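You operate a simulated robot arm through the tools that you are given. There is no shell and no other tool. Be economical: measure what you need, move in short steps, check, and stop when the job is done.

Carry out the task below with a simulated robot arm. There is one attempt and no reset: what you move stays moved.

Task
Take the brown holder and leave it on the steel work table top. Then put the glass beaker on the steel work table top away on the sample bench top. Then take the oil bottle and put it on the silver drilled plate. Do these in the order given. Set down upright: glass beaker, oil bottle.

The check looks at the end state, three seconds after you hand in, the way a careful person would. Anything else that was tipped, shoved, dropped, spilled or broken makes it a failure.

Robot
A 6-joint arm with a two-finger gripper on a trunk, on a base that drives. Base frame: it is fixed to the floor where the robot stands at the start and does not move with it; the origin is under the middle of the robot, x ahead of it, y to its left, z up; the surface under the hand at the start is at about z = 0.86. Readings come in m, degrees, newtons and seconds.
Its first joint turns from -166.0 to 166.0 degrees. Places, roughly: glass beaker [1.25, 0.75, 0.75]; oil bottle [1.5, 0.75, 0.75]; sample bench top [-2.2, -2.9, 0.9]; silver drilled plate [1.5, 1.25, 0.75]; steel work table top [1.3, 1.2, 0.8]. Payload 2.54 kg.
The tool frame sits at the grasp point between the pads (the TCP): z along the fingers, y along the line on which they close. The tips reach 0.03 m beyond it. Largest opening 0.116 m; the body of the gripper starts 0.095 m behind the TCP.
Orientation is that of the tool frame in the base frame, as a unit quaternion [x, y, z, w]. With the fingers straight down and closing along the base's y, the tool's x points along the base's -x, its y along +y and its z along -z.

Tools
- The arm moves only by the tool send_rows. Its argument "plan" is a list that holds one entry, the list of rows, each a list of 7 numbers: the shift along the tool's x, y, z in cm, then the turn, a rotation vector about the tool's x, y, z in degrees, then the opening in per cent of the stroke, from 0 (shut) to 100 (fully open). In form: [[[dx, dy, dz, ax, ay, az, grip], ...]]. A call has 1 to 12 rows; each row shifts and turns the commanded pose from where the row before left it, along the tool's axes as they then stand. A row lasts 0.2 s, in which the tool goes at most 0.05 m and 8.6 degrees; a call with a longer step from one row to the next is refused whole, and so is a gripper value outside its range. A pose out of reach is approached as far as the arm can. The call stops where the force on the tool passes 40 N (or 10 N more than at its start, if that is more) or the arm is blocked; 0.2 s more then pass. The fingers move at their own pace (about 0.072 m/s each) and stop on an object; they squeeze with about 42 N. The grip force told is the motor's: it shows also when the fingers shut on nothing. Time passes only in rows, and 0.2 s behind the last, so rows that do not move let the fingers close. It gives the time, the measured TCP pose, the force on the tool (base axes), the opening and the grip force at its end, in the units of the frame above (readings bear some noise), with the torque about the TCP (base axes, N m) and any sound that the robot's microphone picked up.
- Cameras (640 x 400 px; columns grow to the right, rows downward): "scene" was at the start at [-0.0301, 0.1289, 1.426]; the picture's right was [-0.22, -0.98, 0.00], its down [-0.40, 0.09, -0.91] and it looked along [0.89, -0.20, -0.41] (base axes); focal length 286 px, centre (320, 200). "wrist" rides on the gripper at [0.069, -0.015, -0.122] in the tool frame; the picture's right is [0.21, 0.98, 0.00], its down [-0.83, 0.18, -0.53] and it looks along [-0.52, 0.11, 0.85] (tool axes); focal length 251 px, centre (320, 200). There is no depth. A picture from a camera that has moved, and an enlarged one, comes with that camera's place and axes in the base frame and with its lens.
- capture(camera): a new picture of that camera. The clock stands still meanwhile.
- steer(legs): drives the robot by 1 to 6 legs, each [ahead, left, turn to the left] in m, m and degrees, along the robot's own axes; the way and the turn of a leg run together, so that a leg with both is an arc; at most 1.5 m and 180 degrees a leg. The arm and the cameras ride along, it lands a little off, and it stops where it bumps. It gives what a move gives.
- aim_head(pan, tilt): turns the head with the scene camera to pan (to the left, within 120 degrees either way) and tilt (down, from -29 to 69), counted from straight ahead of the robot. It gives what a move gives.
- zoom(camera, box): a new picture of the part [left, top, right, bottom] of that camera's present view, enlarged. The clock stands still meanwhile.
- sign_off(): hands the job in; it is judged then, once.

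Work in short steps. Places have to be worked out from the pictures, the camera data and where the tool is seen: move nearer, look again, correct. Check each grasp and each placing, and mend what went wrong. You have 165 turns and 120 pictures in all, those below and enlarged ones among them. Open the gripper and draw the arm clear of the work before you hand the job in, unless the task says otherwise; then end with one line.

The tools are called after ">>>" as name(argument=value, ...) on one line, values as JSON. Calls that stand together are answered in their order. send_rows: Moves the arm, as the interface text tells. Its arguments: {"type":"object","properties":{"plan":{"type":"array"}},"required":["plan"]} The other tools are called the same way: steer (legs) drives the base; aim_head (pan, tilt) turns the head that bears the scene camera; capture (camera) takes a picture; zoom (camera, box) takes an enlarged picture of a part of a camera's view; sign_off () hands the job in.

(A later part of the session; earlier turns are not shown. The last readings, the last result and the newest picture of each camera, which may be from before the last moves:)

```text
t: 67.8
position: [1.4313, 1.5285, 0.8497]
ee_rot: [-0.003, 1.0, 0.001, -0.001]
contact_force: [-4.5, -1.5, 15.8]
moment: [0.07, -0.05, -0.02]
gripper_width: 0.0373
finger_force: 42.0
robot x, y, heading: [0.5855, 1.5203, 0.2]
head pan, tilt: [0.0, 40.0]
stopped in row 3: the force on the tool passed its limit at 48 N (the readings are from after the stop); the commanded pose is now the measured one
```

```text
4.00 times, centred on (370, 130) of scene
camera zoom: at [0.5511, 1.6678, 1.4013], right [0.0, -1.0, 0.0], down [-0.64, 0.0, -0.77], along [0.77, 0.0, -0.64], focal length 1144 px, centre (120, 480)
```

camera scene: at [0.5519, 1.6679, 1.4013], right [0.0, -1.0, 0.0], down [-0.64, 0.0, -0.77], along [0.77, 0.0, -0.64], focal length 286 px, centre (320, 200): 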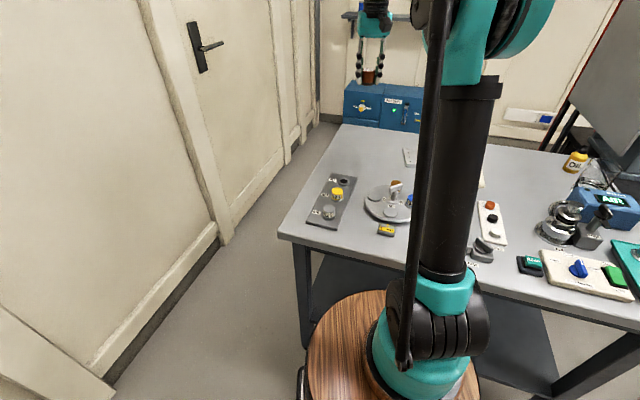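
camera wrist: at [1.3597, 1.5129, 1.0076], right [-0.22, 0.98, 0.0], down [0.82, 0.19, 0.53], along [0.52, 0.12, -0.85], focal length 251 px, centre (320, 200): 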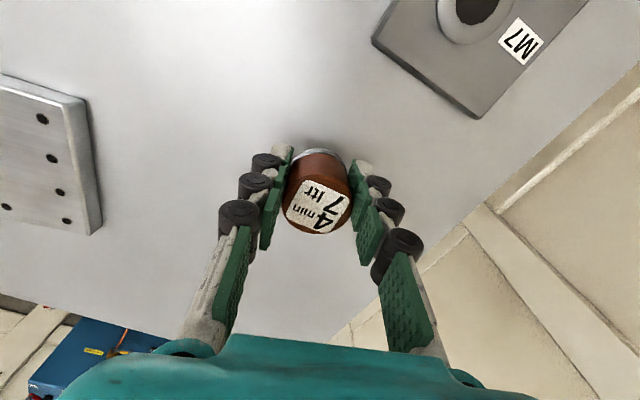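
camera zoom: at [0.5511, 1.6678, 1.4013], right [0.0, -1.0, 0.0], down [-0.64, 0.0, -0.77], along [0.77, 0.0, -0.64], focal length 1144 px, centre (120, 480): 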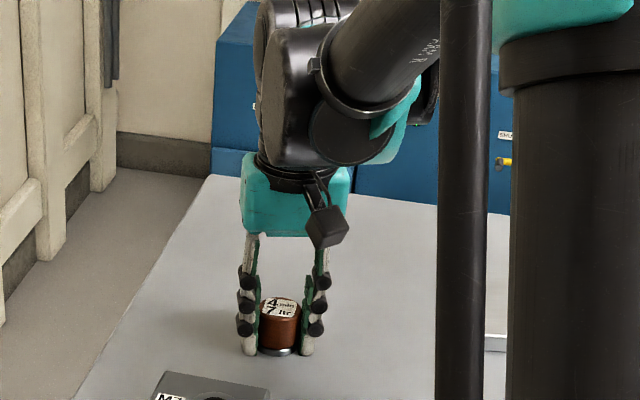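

It rests on the table (15 N). I open slowly and rise.

>>> send_rows(plan=[[[0, 0, 0, 0, 0, 0, 40], [0, 0, 0, 0, 0, 0, 60], [0, 0, 0, 0, 0, 0, 90], [0, 0, 0, 0, 0, 0, 90], [0, 0, -2, 0, 0, 0, 90], [0, 0, -4, 0, 0, 0, 90], [0, 0, -5, 0, 0, 0, 90], [0, 0, -5, 0, 0, 0, 90], [0, 0, -5, 0, 0, 0, 90], [0, 0, -5, 0, 0, 0, 90], [0, 0, -4, 0, 0, 0, 100], [0, 0, 0, 0, 0, 0, 100]]])

>>> capture(camera="wrist")

```text
t: 70.4
position: [1.4304, 1.5285, 1.1505]
ee_rot: [-0.002, 1.0, 0.0, 0.0]
contact_force: [0.0, 0.5, 0.1]
moment: [0.02, 0.05, 0.01]
gripper_width: 0.1162
finger_force: 0.0
robot x, y, heading: [0.5856, 1.5171, 0.4]
head pan, tilt: [0.0, 40.0]
```

```text
78 pictures are left
camera wrist: at [1.3604, 1.5116, 1.2707], right [-0.22, 0.98, 0.0], down [0.82, 0.19, 0.53], along [0.52, 0.12, -0.85], focal length 251 px, centre (320, 200)
```

wrist: 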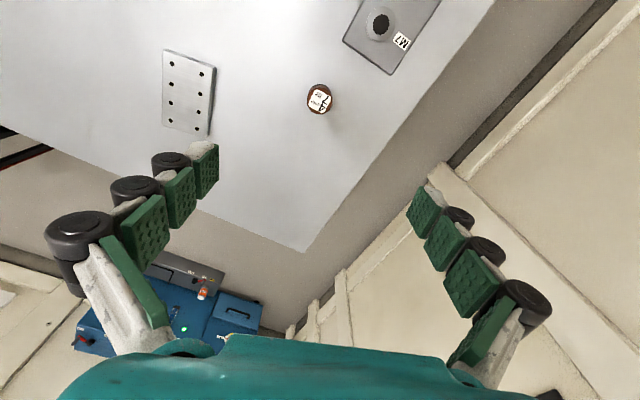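

The brown holder stands upright on the steel table at (1.43, 1.53). Now I drive round to the table's near right corner for the beaker.

>>> steer(legs=[[-0.45, 0, 0], [0, -0.82, 0], [0.2, 0, 0]])

>>> aim_head(pan=10, tilt=40)

>>> capture(camera="scene")

>>> capture(camera="wrist")

```text
t: 78.3
position: [1.1847, 0.7115, 1.1489]
ee_rot: [-0.003, 1.0, 0.0, 0.0]
contact_force: [0.5, 0.7, -0.3]
moment: [-0.02, -0.01, 0.01]
gripper_width: 0.1161
finger_force: 0.0
robot x, y, heading: [0.3419, 0.701, 0.4]
head pan, tilt: [0.0, 40.0]
```

```text
t: 79.1
position: [1.1855, 0.7111, 1.1492]
ee_rot: [-0.003, 1.0, 0.0, 0.001]
contact_force: [-0.2, -0.5, 0.0]
moment: [0.0, 0.01, -0.01]
gripper_width: 0.116
finger_force: 0.1
robot x, y, heading: [0.3406, 0.7005, 0.2]
head pan, tilt: [10.0, 40.0]
```

```text
77 pictures are left
camera scene: at [0.3048, 0.8651, 1.4013], right [0.18, -0.98, 0.0], down [-0.63, -0.12, -0.77], along [0.75, 0.14, -0.64], focal length 286 px, centre (320, 200)
```

scene: 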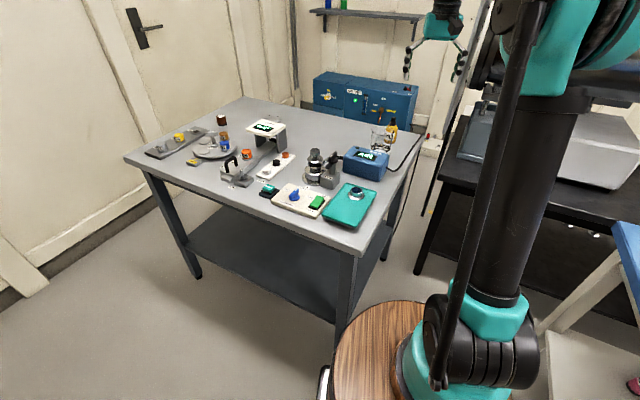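

```text
76 pictures are left
camera wrist: at [1.115, 0.6955, 1.2703], right [-0.22, 0.98, 0.0], down [0.82, 0.19, 0.53], along [0.52, 0.12, -0.85], focal length 251 px, centre (320, 200)
```

wrist: 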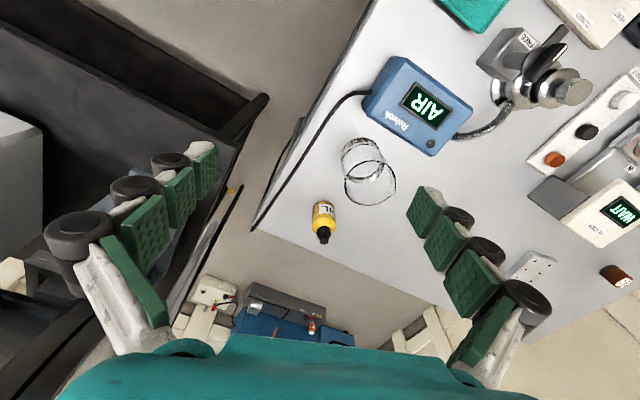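

Beaker base is at ≈(1.281, 0.816), diameter ≈0.08, height ≈0.10; oil bottle ≈(1.412, 0.77); AIR box to the west. Closing along y is free. I drive 0.1 m ahead and move over the beaker.

>>> steer(legs=[[0.1, 0, 0]])

>>> capture(camera="wrist")

```text
t: 80.3
position: [1.2656, 0.7175, 1.1491]
ee_rot: [-0.006, 1.0, 0.0, 0.001]
contact_force: [0.5, 0.0, -0.3]
moment: [0.01, -0.04, -0.01]
gripper_width: 0.1162
finger_force: 0.1
robot x, y, heading: [0.4229, 0.6982, 0.6]
head pan, tilt: [10.0, 40.0]
stopped in leg 1: the robot was blocked; the commanded pose is now the measured one
```

```text
75 pictures are left
camera wrist: at [1.1953, 0.6989, 1.2698], right [-0.23, 0.97, 0.0], down [0.82, 0.19, 0.53], along [0.52, 0.12, -0.85], focal length 251 px, centre (320, 200)
```

wrist: 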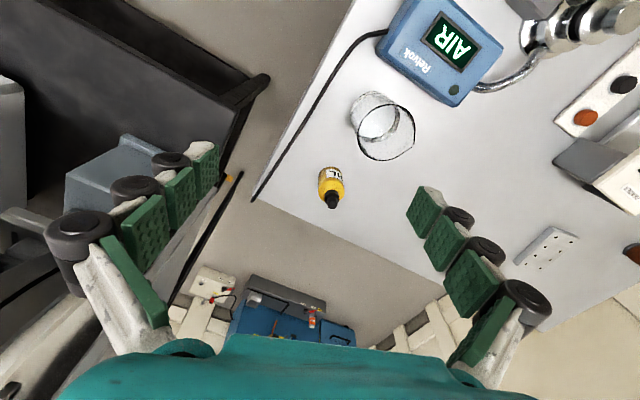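

The base touched something at the end; I back off 2 cm and check what is around, then line up over the beaker at (1.278, 0.814).

>>> steer(legs=[[-0.02, 0, 0]])

>>> aim_head(pan=10, tilt=60)

>>> capture(camera="scene")

>>> send_rows(plan=[[[-0.8, 2, 0, 0, 0, 0, 100], [-0.8, 2.5, 0, 0, 0, 0, 100], [-0.8, 2.5, 2, 0, 0, 0, 100], [-0.8, 2.5, 3, 0, 0, 0, 100], [0, 0, 2, 0, 0, 0, 100], [0, 0, 0, 0, 0, 0, 100]]])

>>> capture(camera="wrist")

```text
t: 81.1
position: [1.2453, 0.7158, 1.1484]
ee_rot: [-0.005, 1.0, 0.0, 0.0]
contact_force: [-0.1, -0.3, -0.4]
moment: [0.01, -0.03, -0.04]
gripper_width: 0.1159
finger_force: 0.1
robot x, y, heading: [0.4028, 0.698, 0.8]
head pan, tilt: [10.0, 40.0]
```

```text
t: 81.9
position: [1.2452, 0.715, 1.1497]
ee_rot: [-0.006, 1.0, 0.0, 0.001]
contact_force: [0.2, 0.3, -0.3]
moment: [-0.02, 0.0, -0.03]
gripper_width: 0.1163
finger_force: 0.1
robot x, y, heading: [0.4031, 0.6983, 0.7]
head pan, tilt: [10.0, 60.0]
```

```text
74 pictures are left
camera scene: at [0.3455, 0.8593, 1.3746], right [0.19, -0.98, 0.0], down [-0.85, -0.16, -0.5], along [0.49, 0.09, -0.87], focal length 286 px, centre (320, 200)
```

scene: 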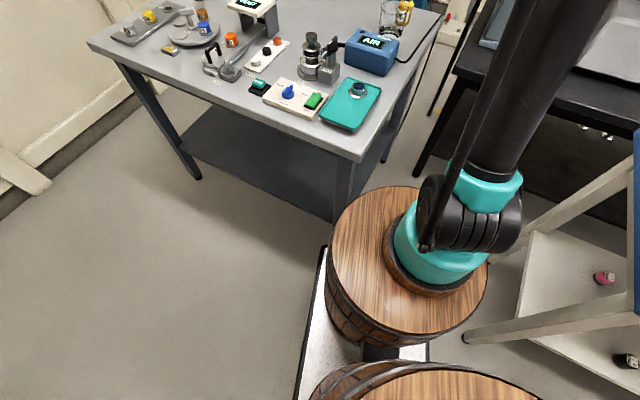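

```text
t: 83.3
position: [1.2772, 0.8107, 1.0783]
ee_rot: [-0.007, 1.0, 0.0, 0.0]
contact_force: [-0.7, 0.1, -1.0]
moment: [-0.03, 0.01, 0.01]
gripper_width: 0.1159
finger_force: 0.0
robot x, y, heading: [0.4018, 0.7016, 0.6]
head pan, tilt: [10.0, 60.0]
```

```text
73 pictures are left
camera wrist: at [1.207, 0.7927, 1.1992], right [-0.23, 0.97, 0.0], down [0.82, 0.19, 0.53], along [0.52, 0.12, -0.85], focal length 251 px, centre (320, 200)
```

wrist: 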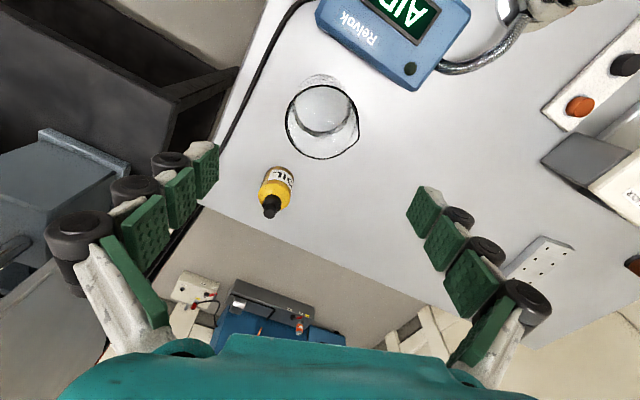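

Aligned within a few mm. I descend to z≈0.875 and check before closing.

>>> send_rows(plan=[[[-0.1, 0.2, 3, 0, 0, 0, 100], [0, 0, 4, 0, 0, 0, 100], [0, 0, 4, 0, 0, 0, 100], [0, 0, 3, 0, 0, 0, 100], [0, 0, 3, 0, 0, 0, 100], [0, 0, 2, 0, 0, 0, 100], [0, 0, 1, 0, 0, 0, 100], [0, 0, 0, 0, 0, 0, 100]]])

>>> capture(camera="wrist")

```text
t: 85.1
position: [1.2778, 0.8131, 0.8785]
ee_rot: [-0.006, 1.0, 0.0, 0.0]
contact_force: [0.5, 0.2, -0.1]
moment: [0.0, -0.04, -0.03]
gripper_width: 0.1159
finger_force: 0.0
robot x, y, heading: [0.4038, 0.6987, 1.0]
head pan, tilt: [10.0, 60.0]
```

```text
72 pictures are left
camera wrist: at [1.2075, 0.7953, 0.9993], right [-0.23, 0.97, 0.0], down [0.82, 0.19, 0.53], along [0.52, 0.12, -0.85], focal length 251 px, centre (320, 200)
```

wrist: 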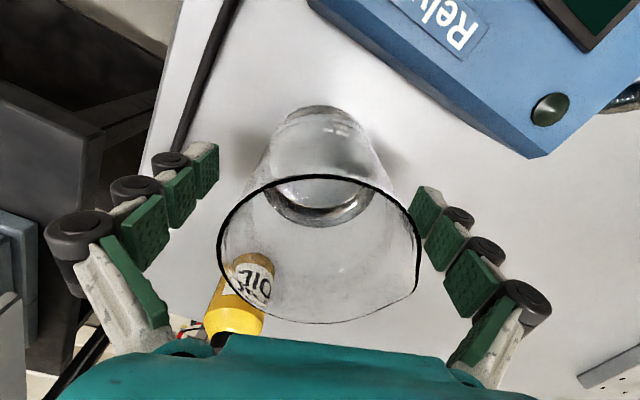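

The beaker sits centred between the fingers. Close gently.

>>> send_rows(plan=[[[0, 0, 0.4, 0, 0, 0, 80], [0, 0, 0, 0, 0, 0, 70], [0, 0, 0, 0, 0, 0, 40], [0, 0, 0, 0, 0, 0, 0], [0, 0, 0, 0, 0, 0, 0], [0, 0, 0, 0, 0, 0, 0], [0, 0, 0, 0, 0, 0, 0]]])

>>> send_rows(plan=[[[0, 0, -0.3, 0, 0, 0, 0], [0, 0, -0.4, 0, 0, 0, 0], [0, 0, -0.5, 0, 0, 0, 0], [0, 0, -0.8, 0, 0, 0, 0], [0, 0, -0.8, 0, 0, 0, 0], [0, 0, -0.8, 0, 0, 0, 0], [0, 0, -0.4, 0, 0, 0, 0], [0, 0, 0, 0, 0, 0, 0]]])

>>> capture(camera="wrist")

```text
t: 86.7
position: [1.2766, 0.8127, 0.8742]
ee_rot: [-0.006, 1.0, 0.0, 0.001]
contact_force: [0.1, -2.7, 5.1]
moment: [-0.42, -0.04, 0.01]
gripper_width: 0.0779
finger_force: 42.1
robot x, y, heading: [0.4039, 0.6982, 0.8]
head pan, tilt: [10.0, 60.0]
```

```text
t: 88.5
position: [1.2774, 0.8119, 0.9135]
ee_rot: [-0.006, 1.0, 0.0, -0.001]
contact_force: [0.4, 0.3, -2.0]
moment: [-0.02, 0.03, -0.01]
gripper_width: 0.0777
finger_force: 41.9
robot x, y, heading: [0.3987, 0.6976, 0.9]
head pan, tilt: [10.0, 60.0]
```

```text
71 pictures are left
camera wrist: at [1.2073, 0.7954, 1.0348], right [-0.23, 0.97, 0.0], down [0.82, 0.19, 0.53], along [0.52, 0.12, -0.85], focal length 251 px, centre (320, 200)
```

wrist: 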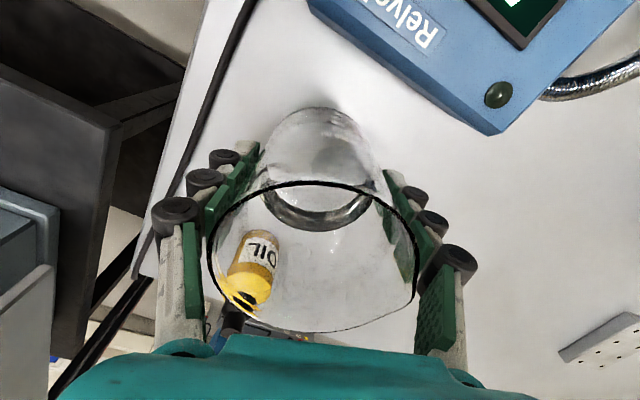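

Held securely (width 0.078, upright). I lift gently to z≈1.17, then retract the arm.

>>> send_rows(plan=[[[0, 0, -1, 0, 0, 0, 0], [0, 0, -2, 0, 0, 0, 0], [0, 0, -2.5, 0, 0, 0, 0], [0, 0, -3, 0, 0, 0, 0], [0, 0, -3, 0, 0, 0, 0], [0, 0, -3, 0, 0, 0, 0], [0, 0, -3, 0, 0, 0, 0], [0, 0, -3, 0, 0, 0, 0], [0, 0, -2.5, 0, 0, 0, 0], [0, 0, -2, 0, 0, 0, 0], [0, 0, -1, 0, 0, 0, 0], [0, 0, 0, 0, 0, 0, 0]]])

>>> send_rows(plan=[[[1, 0, 0, 0, 0, 0, 0], [2, -0.5, 0, 0, 0, 0, 0], [3, -1, 0, 0, 0, 0, 0], [3.5, -1, 0, 0, 0, 0, 0], [4, -1, 0, 0, 0, 0, 0], [4, -1, 0, 0, 0, 0, 0], [4, -1, 0, 0, 0, 0, 0], [4, -1, 0, 0, 0, 0, 0], [3.5, -1, 0, 0, 0, 0, 0], [2.5, -1, 0, 0, 0, 0, 0], [1.5, 0, 0, 0, 0, 0, 0], [0, 0, 0, 0, 0, 0, 0]]])

>>> capture(camera="wrist")

```text
t: 91.1
position: [1.2761, 0.8134, 1.1727]
ee_rot: [-0.007, 1.0, 0.0, 0.0]
contact_force: [0.2, -0.6, -2.3]
moment: [-0.02, -0.01, 0.0]
gripper_width: 0.0775
finger_force: 42.3
robot x, y, heading: [0.4013, 0.7004, 0.7]
head pan, tilt: [10.0, 60.0]
```

```text
t: 93.7
position: [0.9474, 0.723, 1.1735]
ee_rot: [-0.006, 1.0, 0.0, 0.0]
contact_force: [1.0, 0.3, -1.9]
moment: [0.03, -0.01, 0.0]
gripper_width: 0.0776
finger_force: 42.0
robot x, y, heading: [0.4026, 0.695, 0.7]
head pan, tilt: [10.0, 60.0]
```

```text
70 pictures are left
camera wrist: at [0.8771, 0.7064, 1.2951], right [-0.23, 0.97, 0.0], down [0.82, 0.19, 0.53], along [0.52, 0.12, -0.85], focal length 251 px, centre (320, 200)
```

wrist: 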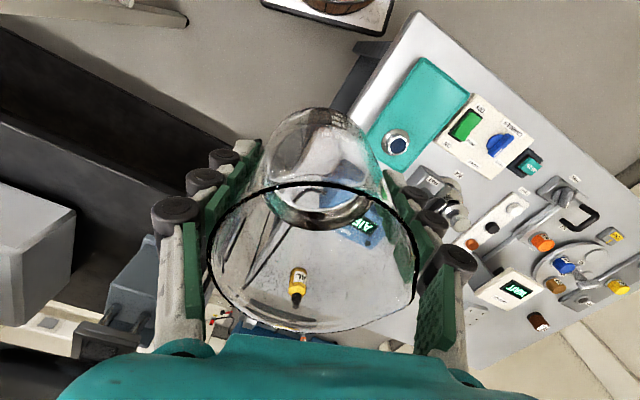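

The beaker rides well. I back off into the free spot between the tables and turn to face down the aisle.

>>> steer(legs=[[-0.4, 0, 0], [0, -0.38, 0], [-0.2, 0, 0], [0, 0, -54], [0, 0, -54]])

>>> aim_head(pan=0, tilt=25)

>>> capture(camera="scene")

>>> capture(camera="wrist")

```text
t: 104.2
position: [-0.345, -0.2122, 1.1726]
ee_rot: [0.807, 0.591, -0.001, 0.0]
contact_force: [0.2, -0.1, -2.2]
moment: [0.03, -0.01, 0.02]
gripper_width: 0.0773
finger_force: 41.9
robot x, y, heading: [-0.2012, 0.3147, -107.4]
head pan, tilt: [10.0, 60.0]
```

```text
t: 105.3
position: [-0.3453, -0.2128, 1.1751]
ee_rot: [0.806, 0.592, 0.0, 0.0]
contact_force: [-0.5, 0.4, -2.3]
moment: [0.02, -0.03, -0.03]
gripper_width: 0.0774
finger_force: 41.7
robot x, y, heading: [-0.1981, 0.3153, -107.5]
head pan, tilt: [0.0, 25.0]
```

```text
69 pictures are left
camera scene: at [-0.0474, 0.2935, 1.4246], right [-0.95, 0.3, 0.0], down [0.13, 0.4, -0.91], along [-0.27, -0.86, -0.42], focal length 286 px, centre (320, 200)
```

scene: 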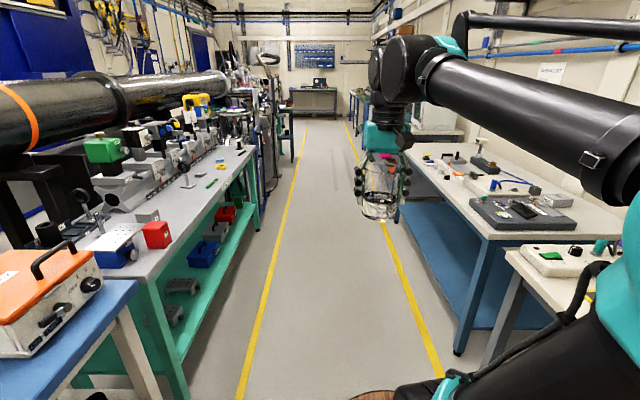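

```text
68 pictures are left
camera wrist: at [-0.3399, -0.143, 1.2951], right [1.0, -0.09, 0.0], down [-0.07, -0.84, 0.53], along [-0.05, -0.53, -0.85], focal length 251 px, centre (320, 200)
```

wrist: 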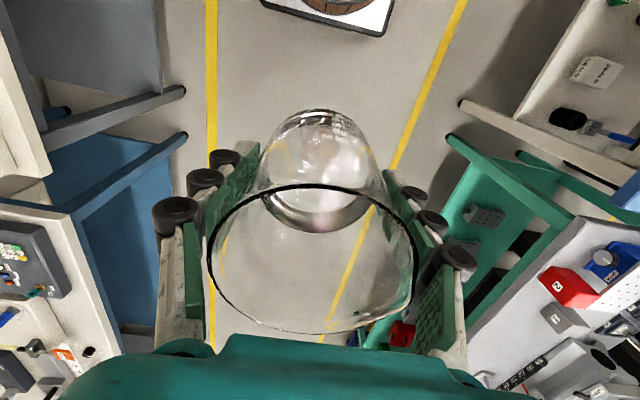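

Well aligned with the aisle. I drive 2.4 m ahead, then look to the right to identify the sample bench near (-2.2, -2.9).

>>> steer(legs=[[1.3, 0, 0], [1.1, 0, 0]])

>>> aim_head(pan=-45, tilt=22)

>>> capture(camera="scene")

```text
t: 117.0
position: [-1.0426, -2.5055, 1.1742]
ee_rot: [0.8, 0.6, 0.0, 0.0]
contact_force: [0.3, 0.3, -2.8]
moment: [0.04, -0.03, 0.01]
gripper_width: 0.0774
finger_force: 41.7
robot x, y, heading: [-0.9063, -1.9773, -106.3]
head pan, tilt: [0.0, 25.0]
```

```text
t: 118.1
position: [-1.0415, -2.505, 1.1726]
ee_rot: [0.8, 0.6, 0.0, 0.0]
contact_force: [-0.6, 0.1, -2.2]
moment: [0.03, -0.01, 0.0]
gripper_width: 0.0768
finger_force: 42.4
robot x, y, heading: [-0.9065, -1.976, -106.2]
head pan, tilt: [-45.0, 22.0]
```

```text
67 pictures are left
camera scene: at [-0.8108, -1.9491, 1.4295], right [-0.48, 0.88, 0.0], down [0.33, 0.18, -0.93], along [-0.81, -0.45, -0.37], focal length 286 px, centre (320, 200)
```

scene: 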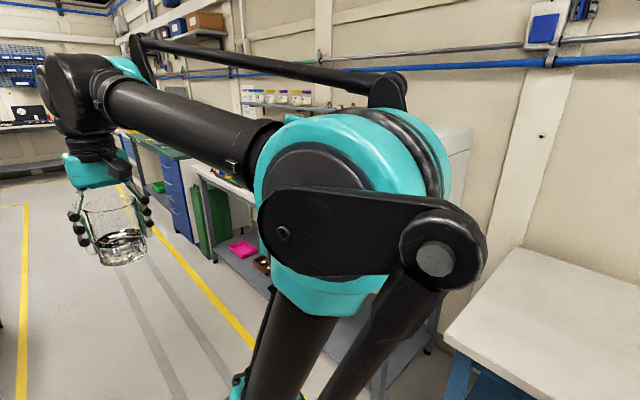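

The arm blocks the view; I drive 0.7 m more and look with the head further right.

>>> steer(legs=[[0.75, 0, -1]])

>>> aim_head(pan=-95, tilt=22)

>>> capture(camera="scene")

>>> capture(camera="wrist")

```text
t: 122.1
position: [-1.2744, -3.2071, 1.1731]
ee_rot: [0.809, 0.588, 0.0, 0.001]
contact_force: [-1.2, 0.9, -2.3]
moment: [-0.03, 0.01, 0.0]
gripper_width: 0.0772
finger_force: 42.1
robot x, y, heading: [-1.1259, -2.6831, -107.8]
head pan, tilt: [-45.0, 22.0]
```

```text
t: 123.3
position: [-1.2734, -3.2075, 1.1745]
ee_rot: [0.809, 0.588, 0.0, 0.0]
contact_force: [0.8, -0.5, -2.1]
moment: [0.03, -0.07, 0.01]
gripper_width: 0.0772
finger_force: 42.0
robot x, y, heading: [-1.1243, -2.6853, -108.1]
head pan, tilt: [-95.0, 22.0]
```

```text
66 pictures are left
camera scene: at [-1.0291, -2.5796, 1.4295], right [0.39, 0.92, 0.0], down [0.35, -0.15, -0.93], along [-0.85, 0.36, -0.37], focal length 286 px, centre (320, 200)
```

scene: 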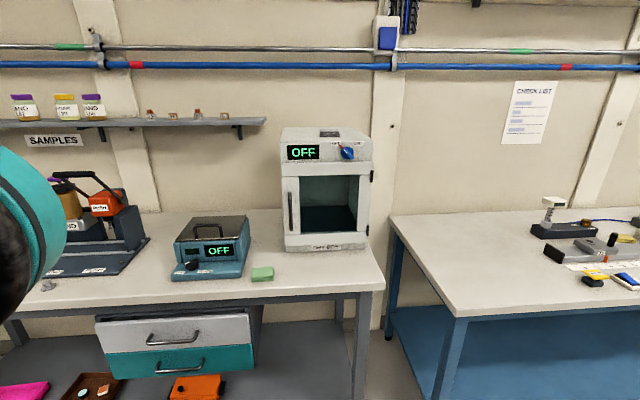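

```text
65 pictures are left
camera wrist: at [-1.2673, -3.1377, 1.2951], right [1.0, -0.1, 0.0], down [-0.08, -0.84, 0.53], along [-0.05, -0.53, -0.85], focal length 251 px, centre (320, 200)
```

wrist: 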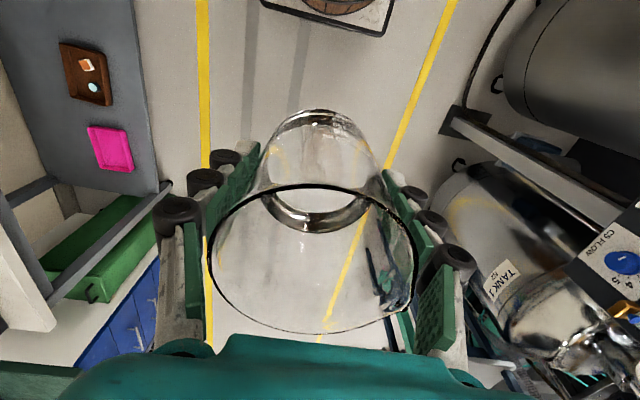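

The "SAMPLES" shelf marks this as the sample bench. A free spot lies in front of the oven, right of the sponge, about (-1.72, -2.30). I back 0.3 m and turn to face the bench.

>>> steer(legs=[[-0.3, 0, 0], [0, 0, -45], [0, 0, -45]])

>>> aim_head(pan=0, tilt=35)

>>> capture(camera="scene")

>>> capture(camera="wrist")

```text
t: 129.5
position: [-1.5537, -2.2434, 1.1747]
ee_rot: [0.987, -0.163, 0.0, 0.0]
contact_force: [0.4, 0.1, -2.0]
moment: [-0.01, 0.01, -0.02]
gripper_width: 0.0773
finger_force: 41.9
robot x, y, heading: [-1.0329, -2.404, 161.4]
head pan, tilt: [-95.0, 22.0]
```

```text
t: 131.2
position: [-1.5547, -2.2434, 1.1733]
ee_rot: [0.987, -0.162, 0.0, 0.0]
contact_force: [-0.2, 0.1, -2.0]
moment: [-0.01, -0.03, 0.01]
gripper_width: 0.0772
finger_force: 42.1
robot x, y, heading: [-1.0316, -2.4012, 161.1]
head pan, tilt: [0.0, 35.0]
```

```text
64 pictures are left
camera scene: at [-1.0506, -2.5544, 1.4089], right [0.32, 0.95, 0.0], down [0.54, -0.18, -0.82], along [-0.78, 0.26, -0.57], focal length 286 px, centre (320, 200)
```

scene: 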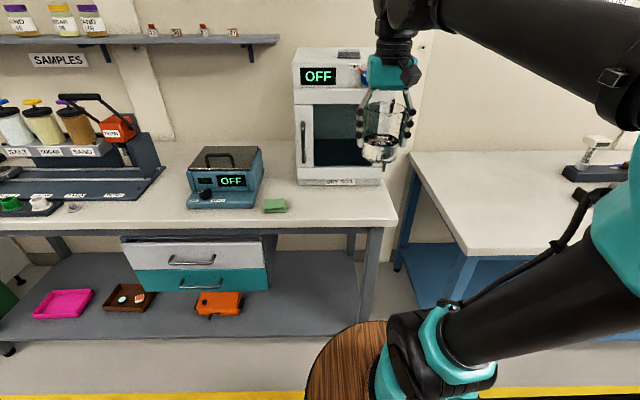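

```text
63 pictures are left
camera wrist: at [-1.4849, -2.2523, 1.2951], right [-0.11, -0.99, 0.0], down [-0.84, 0.09, 0.53], along [-0.53, 0.06, -0.85], focal length 251 px, centre (320, 200)
```

wrist: 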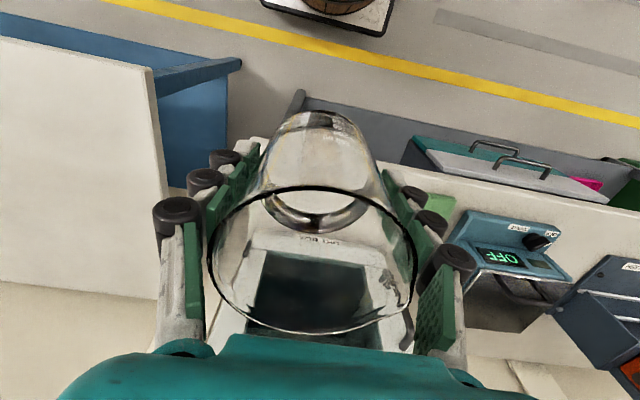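

Spot chosen: (-1.715, -2.30), about 0.1 m from the front edge, in front of the oven. I move the arm over it at height.

>>> send_rows(plan=[[[-0.5, 1, 0, 0, 0, 0, 0], [-1, 1.5, 0, 0, 0, 0, 0], [-1.5, 2, 0, 0, 0, 0, 0], [-2, 2, 0, 0, 0, 0, 0], [-2, 2, 0, 0, 0, 0, 0], [-2, 1, 0, 0, 0, 0, 0], [-2, 1, 0, 0, 0, 0, 0], [-1.5, 0, 0, 0, 0, 0, 0], [-0.8, 0, 0, 0, 0, 0, 0], [0, 0, 0, 0, 0, 0, 0]]])

>>> capture(camera="scene")

>>> capture(camera="wrist")

```text
t: 133.4
position: [-1.713, -2.3009, 1.1745]
ee_rot: [0.987, -0.161, 0.0, 0.0]
contact_force: [0.7, -1.0, -1.5]
moment: [-0.03, 0.0, 0.0]
gripper_width: 0.0771
finger_force: 42.8
robot x, y, heading: [-1.034, -2.4018, 161.3]
head pan, tilt: [0.0, 35.0]
```

```text
62 pictures are left
camera scene: at [-1.0506, -2.5545, 1.4089], right [0.32, 0.95, 0.0], down [0.54, -0.18, -0.82], along [-0.78, 0.26, -0.57], focal length 286 px, centre (320, 200)
```

scene: 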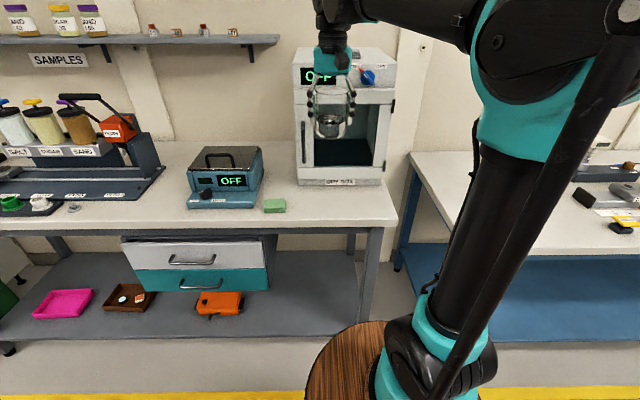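

```text
61 pictures are left
camera wrist: at [-1.6441, -2.3093, 1.2946], right [-0.11, -0.99, 0.0], down [-0.84, 0.09, 0.53], along [-0.53, 0.06, -0.85], focal length 251 px, centre (320, 200)
```

wrist: 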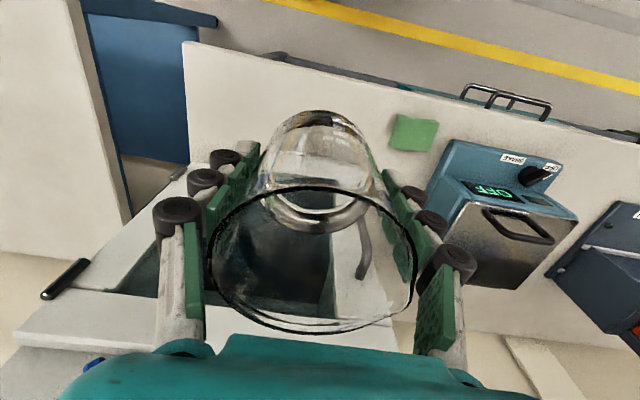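

The table edge appears at x≈-1.69 here, so I go 4 cm further inward to (-1.75, -2.29), then lower part-way.

>>> send_rows(plan=[[[-2, 0, 0, 0, 0, 0, 0], [-1.9, 0, 1, 0, 0, 0, 0], [0, 0, 2.5, 0, 0, 0, 0], [0, 0, 3, 0, 0, 0, 0], [0, 0, 3, 0, 0, 0, 0], [0, 0, 2.5, 0, 0, 0, 0], [0, 0, 1, 0, 0, 0, 0], [0, 0, 0, 0, 0, 0, 0]]])

>>> capture(camera="wrist")

>>> capture(camera="scene")

```text
t: 135.2
position: [-1.7513, -2.2886, 1.0442]
ee_rot: [0.987, -0.162, 0.0, 0.001]
contact_force: [-0.1, 0.4, -2.4]
moment: [0.03, -0.02, 0.02]
gripper_width: 0.0773
finger_force: 42.1
robot x, y, heading: [-1.0332, -2.4023, 161.2]
head pan, tilt: [0.0, 35.0]
```

```text
60 pictures are left
camera wrist: at [-1.6816, -2.2972, 1.1651], right [-0.11, -0.99, 0.0], down [-0.84, 0.09, 0.53], along [-0.53, 0.06, -0.85], focal length 251 px, centre (320, 200)
```

wrist: 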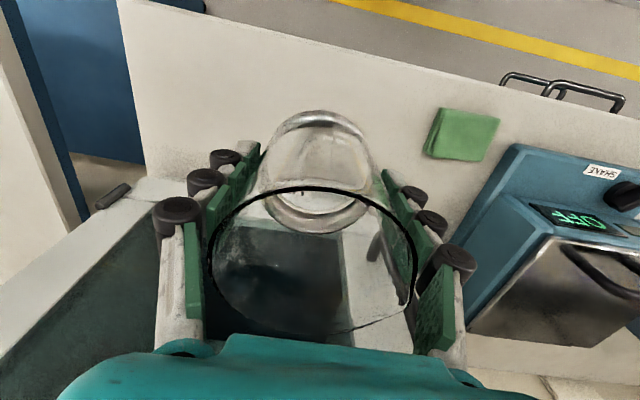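

```text
59 pictures are left
camera scene: at [-1.0507, -2.5545, 1.4089], right [0.32, 0.95, 0.0], down [0.54, -0.18, -0.82], along [-0.78, 0.26, -0.57], focal length 286 px, centre (320, 200)
```

scene: 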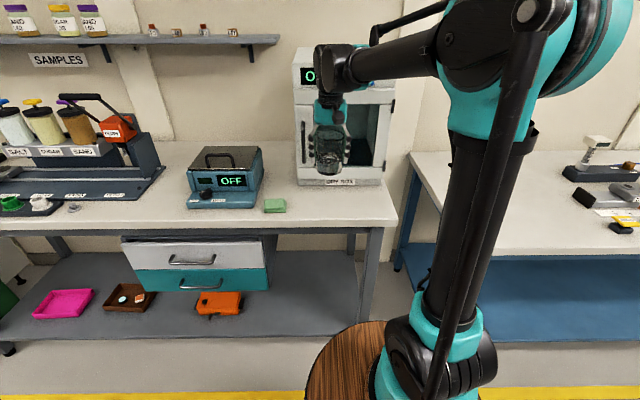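

Position looks right: 7.5 cm from the edge, clear of oven and sponge. Lower to ~0.985, then in fine steps.

>>> send_rows(plan=[[[0, 0, 1.5, 0, 0, 0, 0], [0, 0, 2, 0, 0, 0, 0], [0, 0, 1.5, 0, 0, 0, 0], [0, 0, 0.8, 0, 0, 0, 0], [0, 0, 0, 0, 0, 0, 0]]])

>>> zoom(camera="scene", box=[270, 80, 410, 240])

```text
t: 136.4
position: [-1.7514, -2.2895, 0.9859]
ee_rot: [0.987, -0.163, 0.0, 0.0]
contact_force: [0.0, -0.5, -2.5]
moment: [-0.01, -0.02, -0.02]
gripper_width: 0.0772
finger_force: 42.2
robot x, y, heading: [-1.0356, -2.4034, 161.2]
head pan, tilt: [0.0, 35.0]
```

```text
2.50 times, centred on (340, 160) of scene
camera zoom: at [-1.0507, -2.5545, 1.4089], right [0.32, 0.95, 0.0], down [0.54, -0.18, -0.82], along [-0.78, 0.26, -0.57], focal length 715 px, centre (270, 300)
```

zoom: 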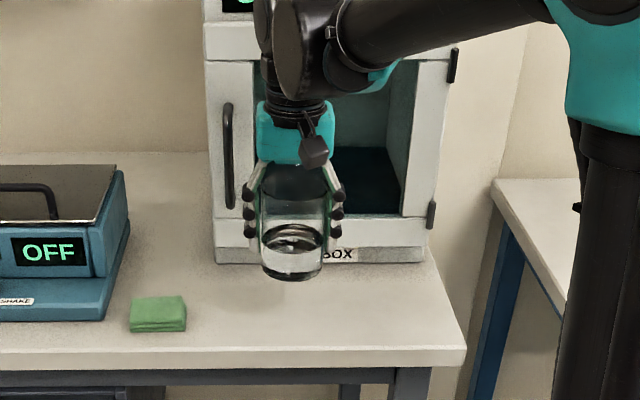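

Beaker holds some liquid; continuing gently with small steps.

>>> send_rows(plan=[[[0, 0, 0.6, 0, 0, 0, 0], [0, 0, 0.6, 0, 0, 0, 0], [0, 0, 0.4, 0, 0, 0, 0], [0, 0, 0, 0, 0, 0, 0]]])

>>> zoom(camera="scene", box=[270, 80, 410, 240])

```text
t: 137.4
position: [-1.7513, -2.2885, 0.9689]
ee_rot: [0.987, -0.162, 0.0, 0.0]
contact_force: [0.5, 0.2, -1.1]
moment: [0.01, -0.02, -0.02]
gripper_width: 0.077
finger_force: 41.9
robot x, y, heading: [-1.0338, -2.4069, 161.4]
head pan, tilt: [0.0, 35.0]
```

```text
2.50 times, centred on (340, 160) of scene
camera zoom: at [-1.0507, -2.5545, 1.4089], right [0.32, 0.95, 0.0], down [0.54, -0.18, -0.82], along [-0.78, 0.26, -0.57], focal length 715 px, centre (270, 300)
```

zoom: 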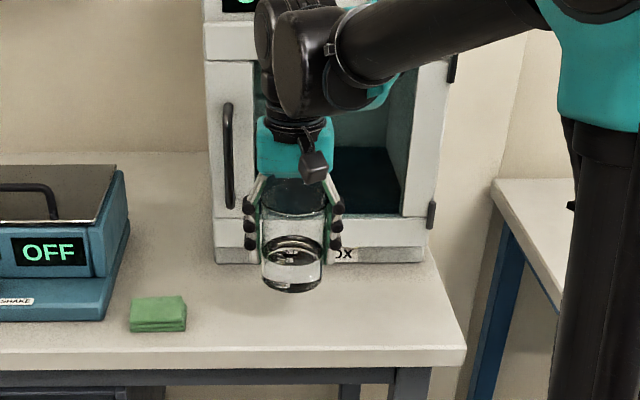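

>>> send_rows(plan=[[[0, 0, 0.4, 0, 0, 0, 0], [0, 0, 0.4, 0, 0, 0, 0], [0, 0, 0.3, 0, 0, 0, 0], [0, 0, 0, 0, 0, 0, 0]]])

>>> zoom(camera="scene", box=[270, 80, 410, 240])

```text
t: 138.4
position: [-1.7493, -2.2872, 0.9607]
ee_rot: [0.987, -0.162, 0.001, 0.0]
contact_force: [-0.2, 0.4, -2.5]
moment: [-0.03, -0.01, -0.02]
gripper_width: 0.0772
finger_force: 41.9
robot x, y, heading: [-1.0345, -2.4004, 161.4]
head pan, tilt: [0.0, 35.0]
```

```text
2.50 times, centred on (340, 160) of scene
camera zoom: at [-1.0507, -2.5545, 1.4089], right [0.32, 0.95, 0.0], down [0.54, -0.18, -0.82], along [-0.78, 0.26, -0.57], focal length 715 px, centre (270, 300)
```

zoom: 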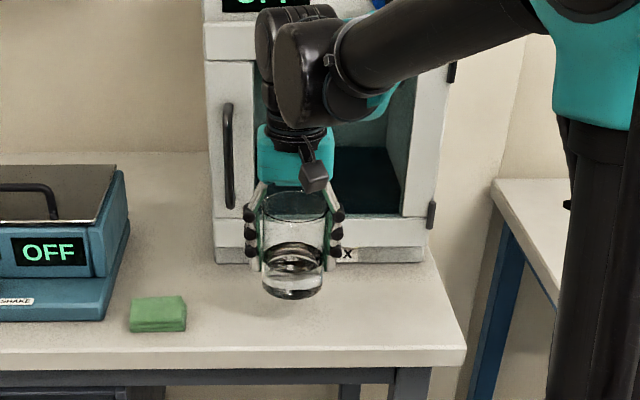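

Still free of contact; continue in small steps.

>>> send_rows(plan=[[[0, 0, 0.4, 0, 0, 0, 0], [0, 0, 0.4, 0, 0, 0, 0], [0, 0, 0.3, 0, 0, 0, 0], [0, 0, 0.3, 0, 0, 0, 0], [0, 0, 0, 0, 0, 0, 0]]])

>>> zoom(camera="scene", box=[270, 80, 410, 240])

```text
t: 139.6
position: [-1.7502, -2.2879, 0.9454]
ee_rot: [0.987, -0.163, 0.0, 0.001]
contact_force: [0.5, 0.3, -1.6]
moment: [-0.04, -0.03, 0.03]
gripper_width: 0.077
finger_force: 41.8
robot x, y, heading: [-1.0317, -2.4007, 161.3]
head pan, tilt: [0.0, 35.0]
```

```text
2.50 times, centred on (340, 160) of scene
camera zoom: at [-1.0507, -2.5545, 1.4089], right [0.32, 0.95, 0.0], down [0.54, -0.18, -0.82], along [-0.78, 0.26, -0.57], focal length 715 px, centre (270, 300)
```

zoom: 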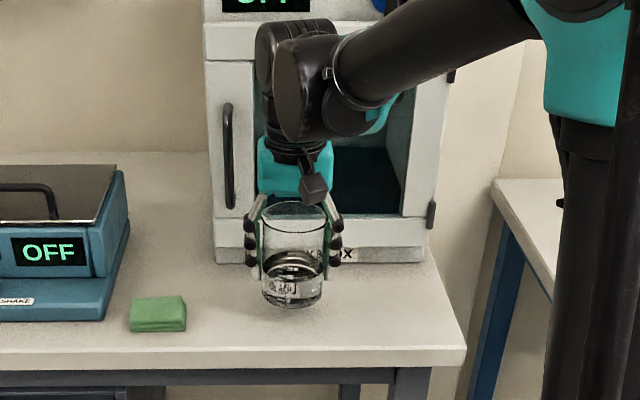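

>>> send_rows(plan=[[[0, 0, 0.3, 0, 0, 0, 0], [0, 0, 0.3, 0, 0, 0, 0], [0, 0, 0.3, 0, 0, 0, 0], [0, 0, 0, 0, 0, 0, 0]]])

>>> zoom(camera="scene", box=[270, 80, 410, 240])

```text
t: 140.6
position: [-1.751, -2.288, 0.9371]
ee_rot: [0.987, -0.163, 0.001, 0.0]
contact_force: [0.5, 0.2, -2.2]
moment: [-0.02, -0.03, 0.03]
gripper_width: 0.077
finger_force: 41.7
robot x, y, heading: [-1.0337, -2.4013, 161.3]
head pan, tilt: [0.0, 35.0]
```

```text
2.50 times, centred on (340, 160) of scene
camera zoom: at [-1.0507, -2.5545, 1.4089], right [0.32, 0.95, 0.0], down [0.54, -0.18, -0.82], along [-0.78, 0.26, -0.57], focal length 715 px, centre (270, 300)
```

zoom: 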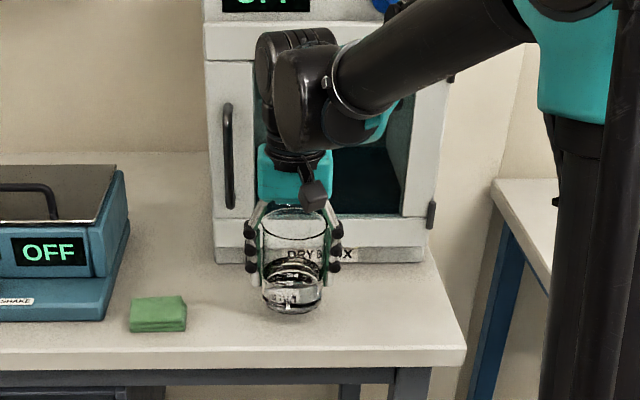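

The shadow is closing in; a few more millimetre steps.

>>> send_rows(plan=[[[0, 0, 0.25, 0, 0, 0, 0], [0, 0, 0.25, 0, 0, 0, 0], [0, 0, 0.25, 0, 0, 0, 0], [0, 0, 0, 0, 0, 0, 0]]])

>>> zoom(camera="scene", box=[300, 160, 360, 230])

```text
t: 141.6
position: [-1.7516, -2.288, 0.9285]
ee_rot: [0.987, -0.162, 0.0, 0.0]
contact_force: [-0.3, 0.1, -2.1]
moment: [-0.04, 0.0, -0.04]
gripper_width: 0.0769
finger_force: 42.4
robot x, y, heading: [-1.0344, -2.4023, 161.2]
head pan, tilt: [0.0, 35.0]
```

```text
5.71 times, centred on (330, 195) of scene
camera zoom: at [-1.0507, -2.5545, 1.4089], right [0.32, 0.95, 0.0], down [0.54, -0.18, -0.82], along [-0.78, 0.26, -0.57], focal length 1634 px, centre (263, 229)
```

zoom: 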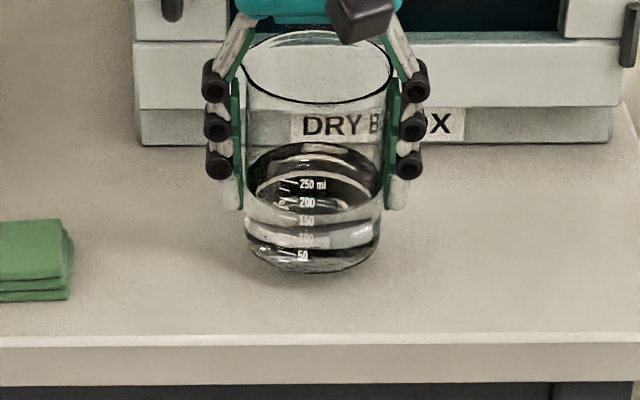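

>>> send_rows(plan=[[[0, 0, 0.25, 0, 0, 0, 0], [0, 0, 0.25, 0, 0, 0, 0], [0, 0, 0.25, 0, 0, 0, 0], [0, 0, 0, 0, 0, 0, 0]]])

>>> zoom(camera="scene", box=[300, 160, 360, 230])

```text
t: 142.6
position: [-1.7516, -2.2877, 0.9212]
ee_rot: [0.987, -0.163, 0.0, -0.001]
contact_force: [0.2, -0.2, -2.7]
moment: [0.02, 0.0, -0.01]
gripper_width: 0.0772
finger_force: 41.9
robot x, y, heading: [-1.0329, -2.403, 161.3]
head pan, tilt: [0.0, 35.0]
```

```text
5.71 times, centred on (330, 195) of scene
camera zoom: at [-1.0507, -2.5545, 1.4089], right [0.32, 0.95, 0.0], down [0.54, -0.18, -0.82], along [-0.78, 0.26, -0.57], focal length 1634 px, centre (263, 229)
```

zoom: 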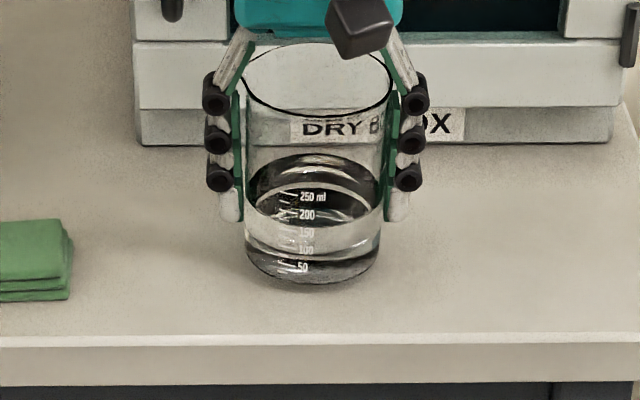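

>>> send_rows(plan=[[[0, 0, 0.25, 0, 0, 0, 0], [0, 0, 0.2, 0, 0, 0, 0], [0, 0, 0.2, 0, 0, 0, 0], [0, 0, 0, 0, 0, 0, 0]]])

```text
t: 143.6
position: [-1.7525, -2.2878, 0.9158]
ee_rot: [0.987, -0.162, 0.0, 0.0]
contact_force: [-0.2, 0.3, -3.3]
moment: [0.0, 0.0, -0.01]
gripper_width: 0.0774
finger_force: 42.2
robot x, y, heading: [-1.0307, -2.4035, 161.4]
head pan, tilt: [0.0, 35.0]
```

>>> send_rows(plan=[[[0, 0, 0.25, 0, 0, 0, 0], [0, 0, 0.2, 0, 0, 0, 0], [0, 0, 0.2, 0, 0, 0, 0], [0, 0, 0, 0, 0, 0, 0]]])

>>> zoom(camera="scene", box=[300, 160, 360, 230])

```text
t: 144.6
position: [-1.7502, -2.2869, 0.9086]
ee_rot: [0.987, -0.162, -0.001, 0.0]
contact_force: [-1.4, 4.4, 30.9]
moment: [1.23, -0.4, 0.12]
gripper_width: 0.0762
finger_force: 41.8
robot x, y, heading: [-1.0301, -2.4023, 161.3]
head pan, tilt: [0.0, 35.0]
```

```text
5.71 times, centred on (330, 195) of scene
camera zoom: at [-1.0496, -2.5545, 1.4089], right [0.32, 0.95, 0.0], down [0.54, -0.18, -0.82], along [-0.78, 0.26, -0.57], focal length 1634 px, centre (263, 229)
```

zoom: 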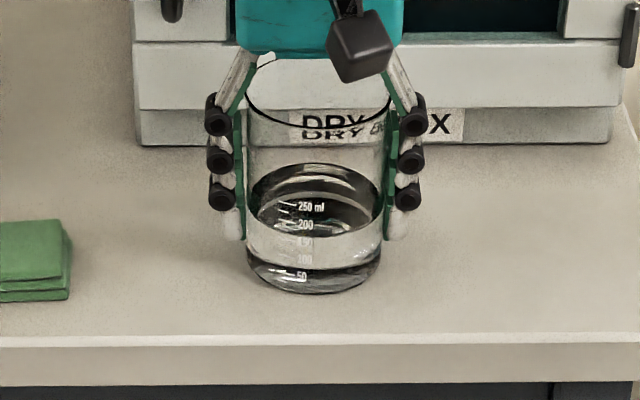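

Contact: it stands on the bench. Ease the load by 1.5 mm, open slowly, check.

>>> send_rows(plan=[[[0, 0, -0.15, 0, 0, 0, 0], [0, 0, 0, 0, 0, 0, 70], [0, 0, 0, 0, 0, 0, 80], [0, 0, 0, 0, 0, 0, 90], [0, 0, 0, 0, 0, 0, 100], [0, 0, 0, 0, 0, 0, 100], [0, 0, 0, 0, 0, 0, 100]]])

>>> capture(camera="wrist")

```text
t: 146.2
position: [-1.7515, -2.287, 0.9096]
ee_rot: [0.987, -0.163, 0.0, 0.0]
contact_force: [0.5, -0.1, -0.4]
moment: [-0.04, 0.0, -0.05]
gripper_width: 0.1161
finger_force: 0.0
robot x, y, heading: [-1.0334, -2.4035, 161.6]
head pan, tilt: [0.0, 35.0]
```

```text
50 pictures are left
camera wrist: at [-1.6817, -2.2961, 1.0306], right [-0.11, -0.99, 0.0], down [-0.84, 0.09, 0.53], along [-0.53, 0.06, -0.85], focal length 251 px, centre (320, 200)
```

wrist: 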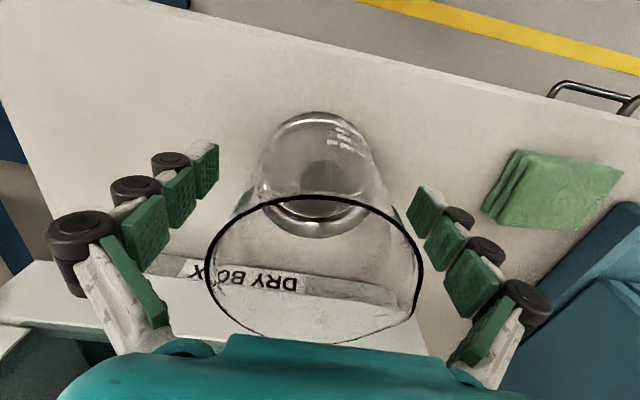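

Beaker is free and standing. Rise straight up, then retract.

>>> send_rows(plan=[[[0, 0, -1, 0, 0, 0, 100], [0, 0, -2, 0, 0, 0, 100], [0, 0, -3, 0, 0, 0, 100], [0, 0, -4, 0, 0, 0, 100], [0, 0, -4, 0, 0, 0, 100], [0, 0, -4, 0, 0, 0, 100], [0, 0, -4, 0, 0, 0, 100], [0, 0, -4, 0, 0, 0, 100], [1, -1, 0, 0, 0, 0, 100], [4, -2, 0, 0, 0, 0, 100], [4, -2, 0, 0, 0, 0, 100], [4, -2, 0, 0, 0, 0, 100]]])

>>> zoom(camera="scene", box=[270, 100, 410, 240])

```text
t: 148.8
position: [-1.6075, -2.2629, 1.1694]
ee_rot: [0.987, -0.162, 0.0, 0.0]
contact_force: [-1.1, 0.2, 0.4]
moment: [-0.03, -0.05, 0.01]
gripper_width: 0.116
finger_force: 0.1
robot x, y, heading: [-1.0361, -2.4, 161.5]
head pan, tilt: [0.0, 35.0]
```

```text
2.86 times, centred on (340, 170) of scene
camera zoom: at [-1.051, -2.5544, 1.4089], right [0.32, 0.95, 0.0], down [0.54, -0.18, -0.82], along [-0.78, 0.26, -0.57], focal length 817 px, centre (263, 286)
```

zoom: 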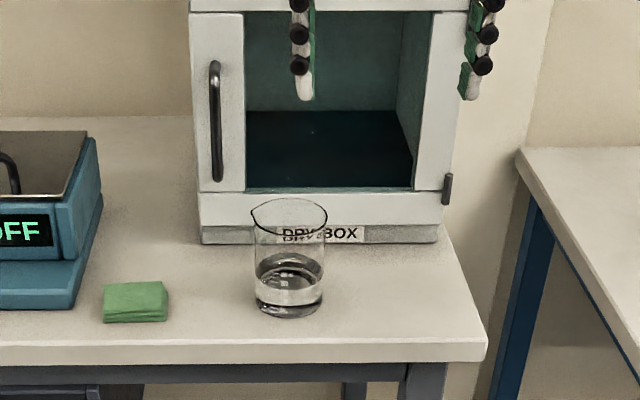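

The beaker stands fine on the sample bench. Now back: turn left, reverse along the aisle, turn toward the steel table.

>>> steer(legs=[[0, 0, 45], [0, 0, 46.5], [-1.42, 0, 0], [-1.42, 0, 0]])

```text
t: 166.7
position: [-0.3975, -0.2574, 1.1695]
ee_rot: [0.785, 0.619, 0.001, -0.001]
contact_force: [-0.2, -0.2, -0.7]
moment: [0.02, 0.02, 0.01]
gripper_width: 0.1161
finger_force: 0.0
robot x, y, heading: [-0.3092, 0.3252, -103.5]
head pan, tilt: [0.0, 35.0]
```

I'm at (-0.31, 0.33) facing down the aisle. The cart is narrower than long, so I'll park side-on to the steel table's west edge at about (0.49, 0.90), with the arm swung to the left; that reaches the oil bottle.

>>> steer(legs=[[0, 0.3, 0], [-0.74, 0, 0], [0, 0.28, 0]])

>>> aim_head(pan=85, tilt=50)

>>> capture(camera="scene")

```text
t: 173.9
position: [0.336, 0.3223, 1.1697]
ee_rot: [0.789, 0.614, 0.0, 0.0]
contact_force: [-0.2, -0.3, -0.6]
moment: [0.01, 0.0, 0.0]
gripper_width: 0.116
finger_force: 0.0
robot x, y, heading: [0.4305, 0.9056, -104.0]
head pan, tilt: [0.0, 35.0]
```

```text
t: 175.5
position: [0.3354, 0.3222, 1.1685]
ee_rot: [0.789, 0.614, 0.0, 0.0]
contact_force: [0.3, 0.6, 0.5]
moment: [-0.02, -0.01, 0.01]
gripper_width: 0.1161
finger_force: 0.0
robot x, y, heading: [0.4276, 0.9074, -104.1]
head pan, tilt: [85.0, 50.0]
```

```text
48 pictures are left
camera scene: at [0.6767, 0.9586, 1.3872], right [-0.33, -0.94, 0.0], down [-0.72, 0.25, -0.64], along [0.61, -0.21, -0.77], focal length 286 px, centre (320, 200)
```

scene: 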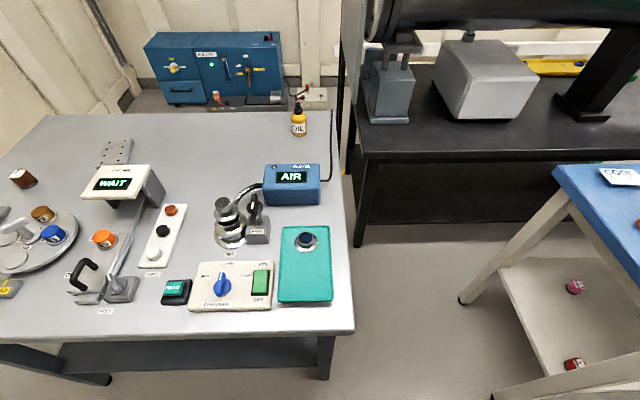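

Excellent view; oil bottle base at (1.412, 0.779). I close 5 cm more toward the table, then swing the arm left in small arcs (first half).

>>> steer(legs=[[0, 0.05, 0]])

>>> send_rows(plan=[[[0.1, 2.3, 0, 0, 0, -2.3, 100], [0.2, 4.6, 0, 0, 0, -4.6, 100], [0.2, 4.6, 0, 0, 0, -4.6, 100], [0.2, 4.6, 0, 0, 0, -4.6, 100], [0.2, 4.6, 0, 0, 0, -4.6, 100], [0.2, 4.6, 0, 0, 0, -4.6, 100], [0.2, 4.6, 0, 0, 0, -4.6, 100], [0.2, 4.6, 0, 0, 0, -4.6, 100], [0.2, 4.6, 0, 0, 0, -4.6, 100], [0.2, 4.6, 0, 0, 0, -4.6, 100], [0.2, 4.6, 0, 0, 0, -4.6, 100]]])

```text
t: 176.4
position: [0.3829, 0.3102, 1.1694]
ee_rot: [0.789, 0.614, 0.0, 0.0]
contact_force: [-0.6, 1.0, 0.4]
moment: [-0.03, -0.02, -0.02]
gripper_width: 0.1161
finger_force: 0.0
robot x, y, heading: [0.4761, 0.8953, -104.1]
head pan, tilt: [85.0, 50.0]
```

```text
t: 178.8
position: [0.8447, 0.3949, 1.1653]
ee_rot: [0.468, 0.884, 0.0, -0.001]
contact_force: [-0.5, -0.1, -0.3]
moment: [0.02, -0.08, 0.0]
gripper_width: 0.116
finger_force: 0.1
robot x, y, heading: [0.476, 0.8947, -104.3]
head pan, tilt: [85.0, 50.0]
```

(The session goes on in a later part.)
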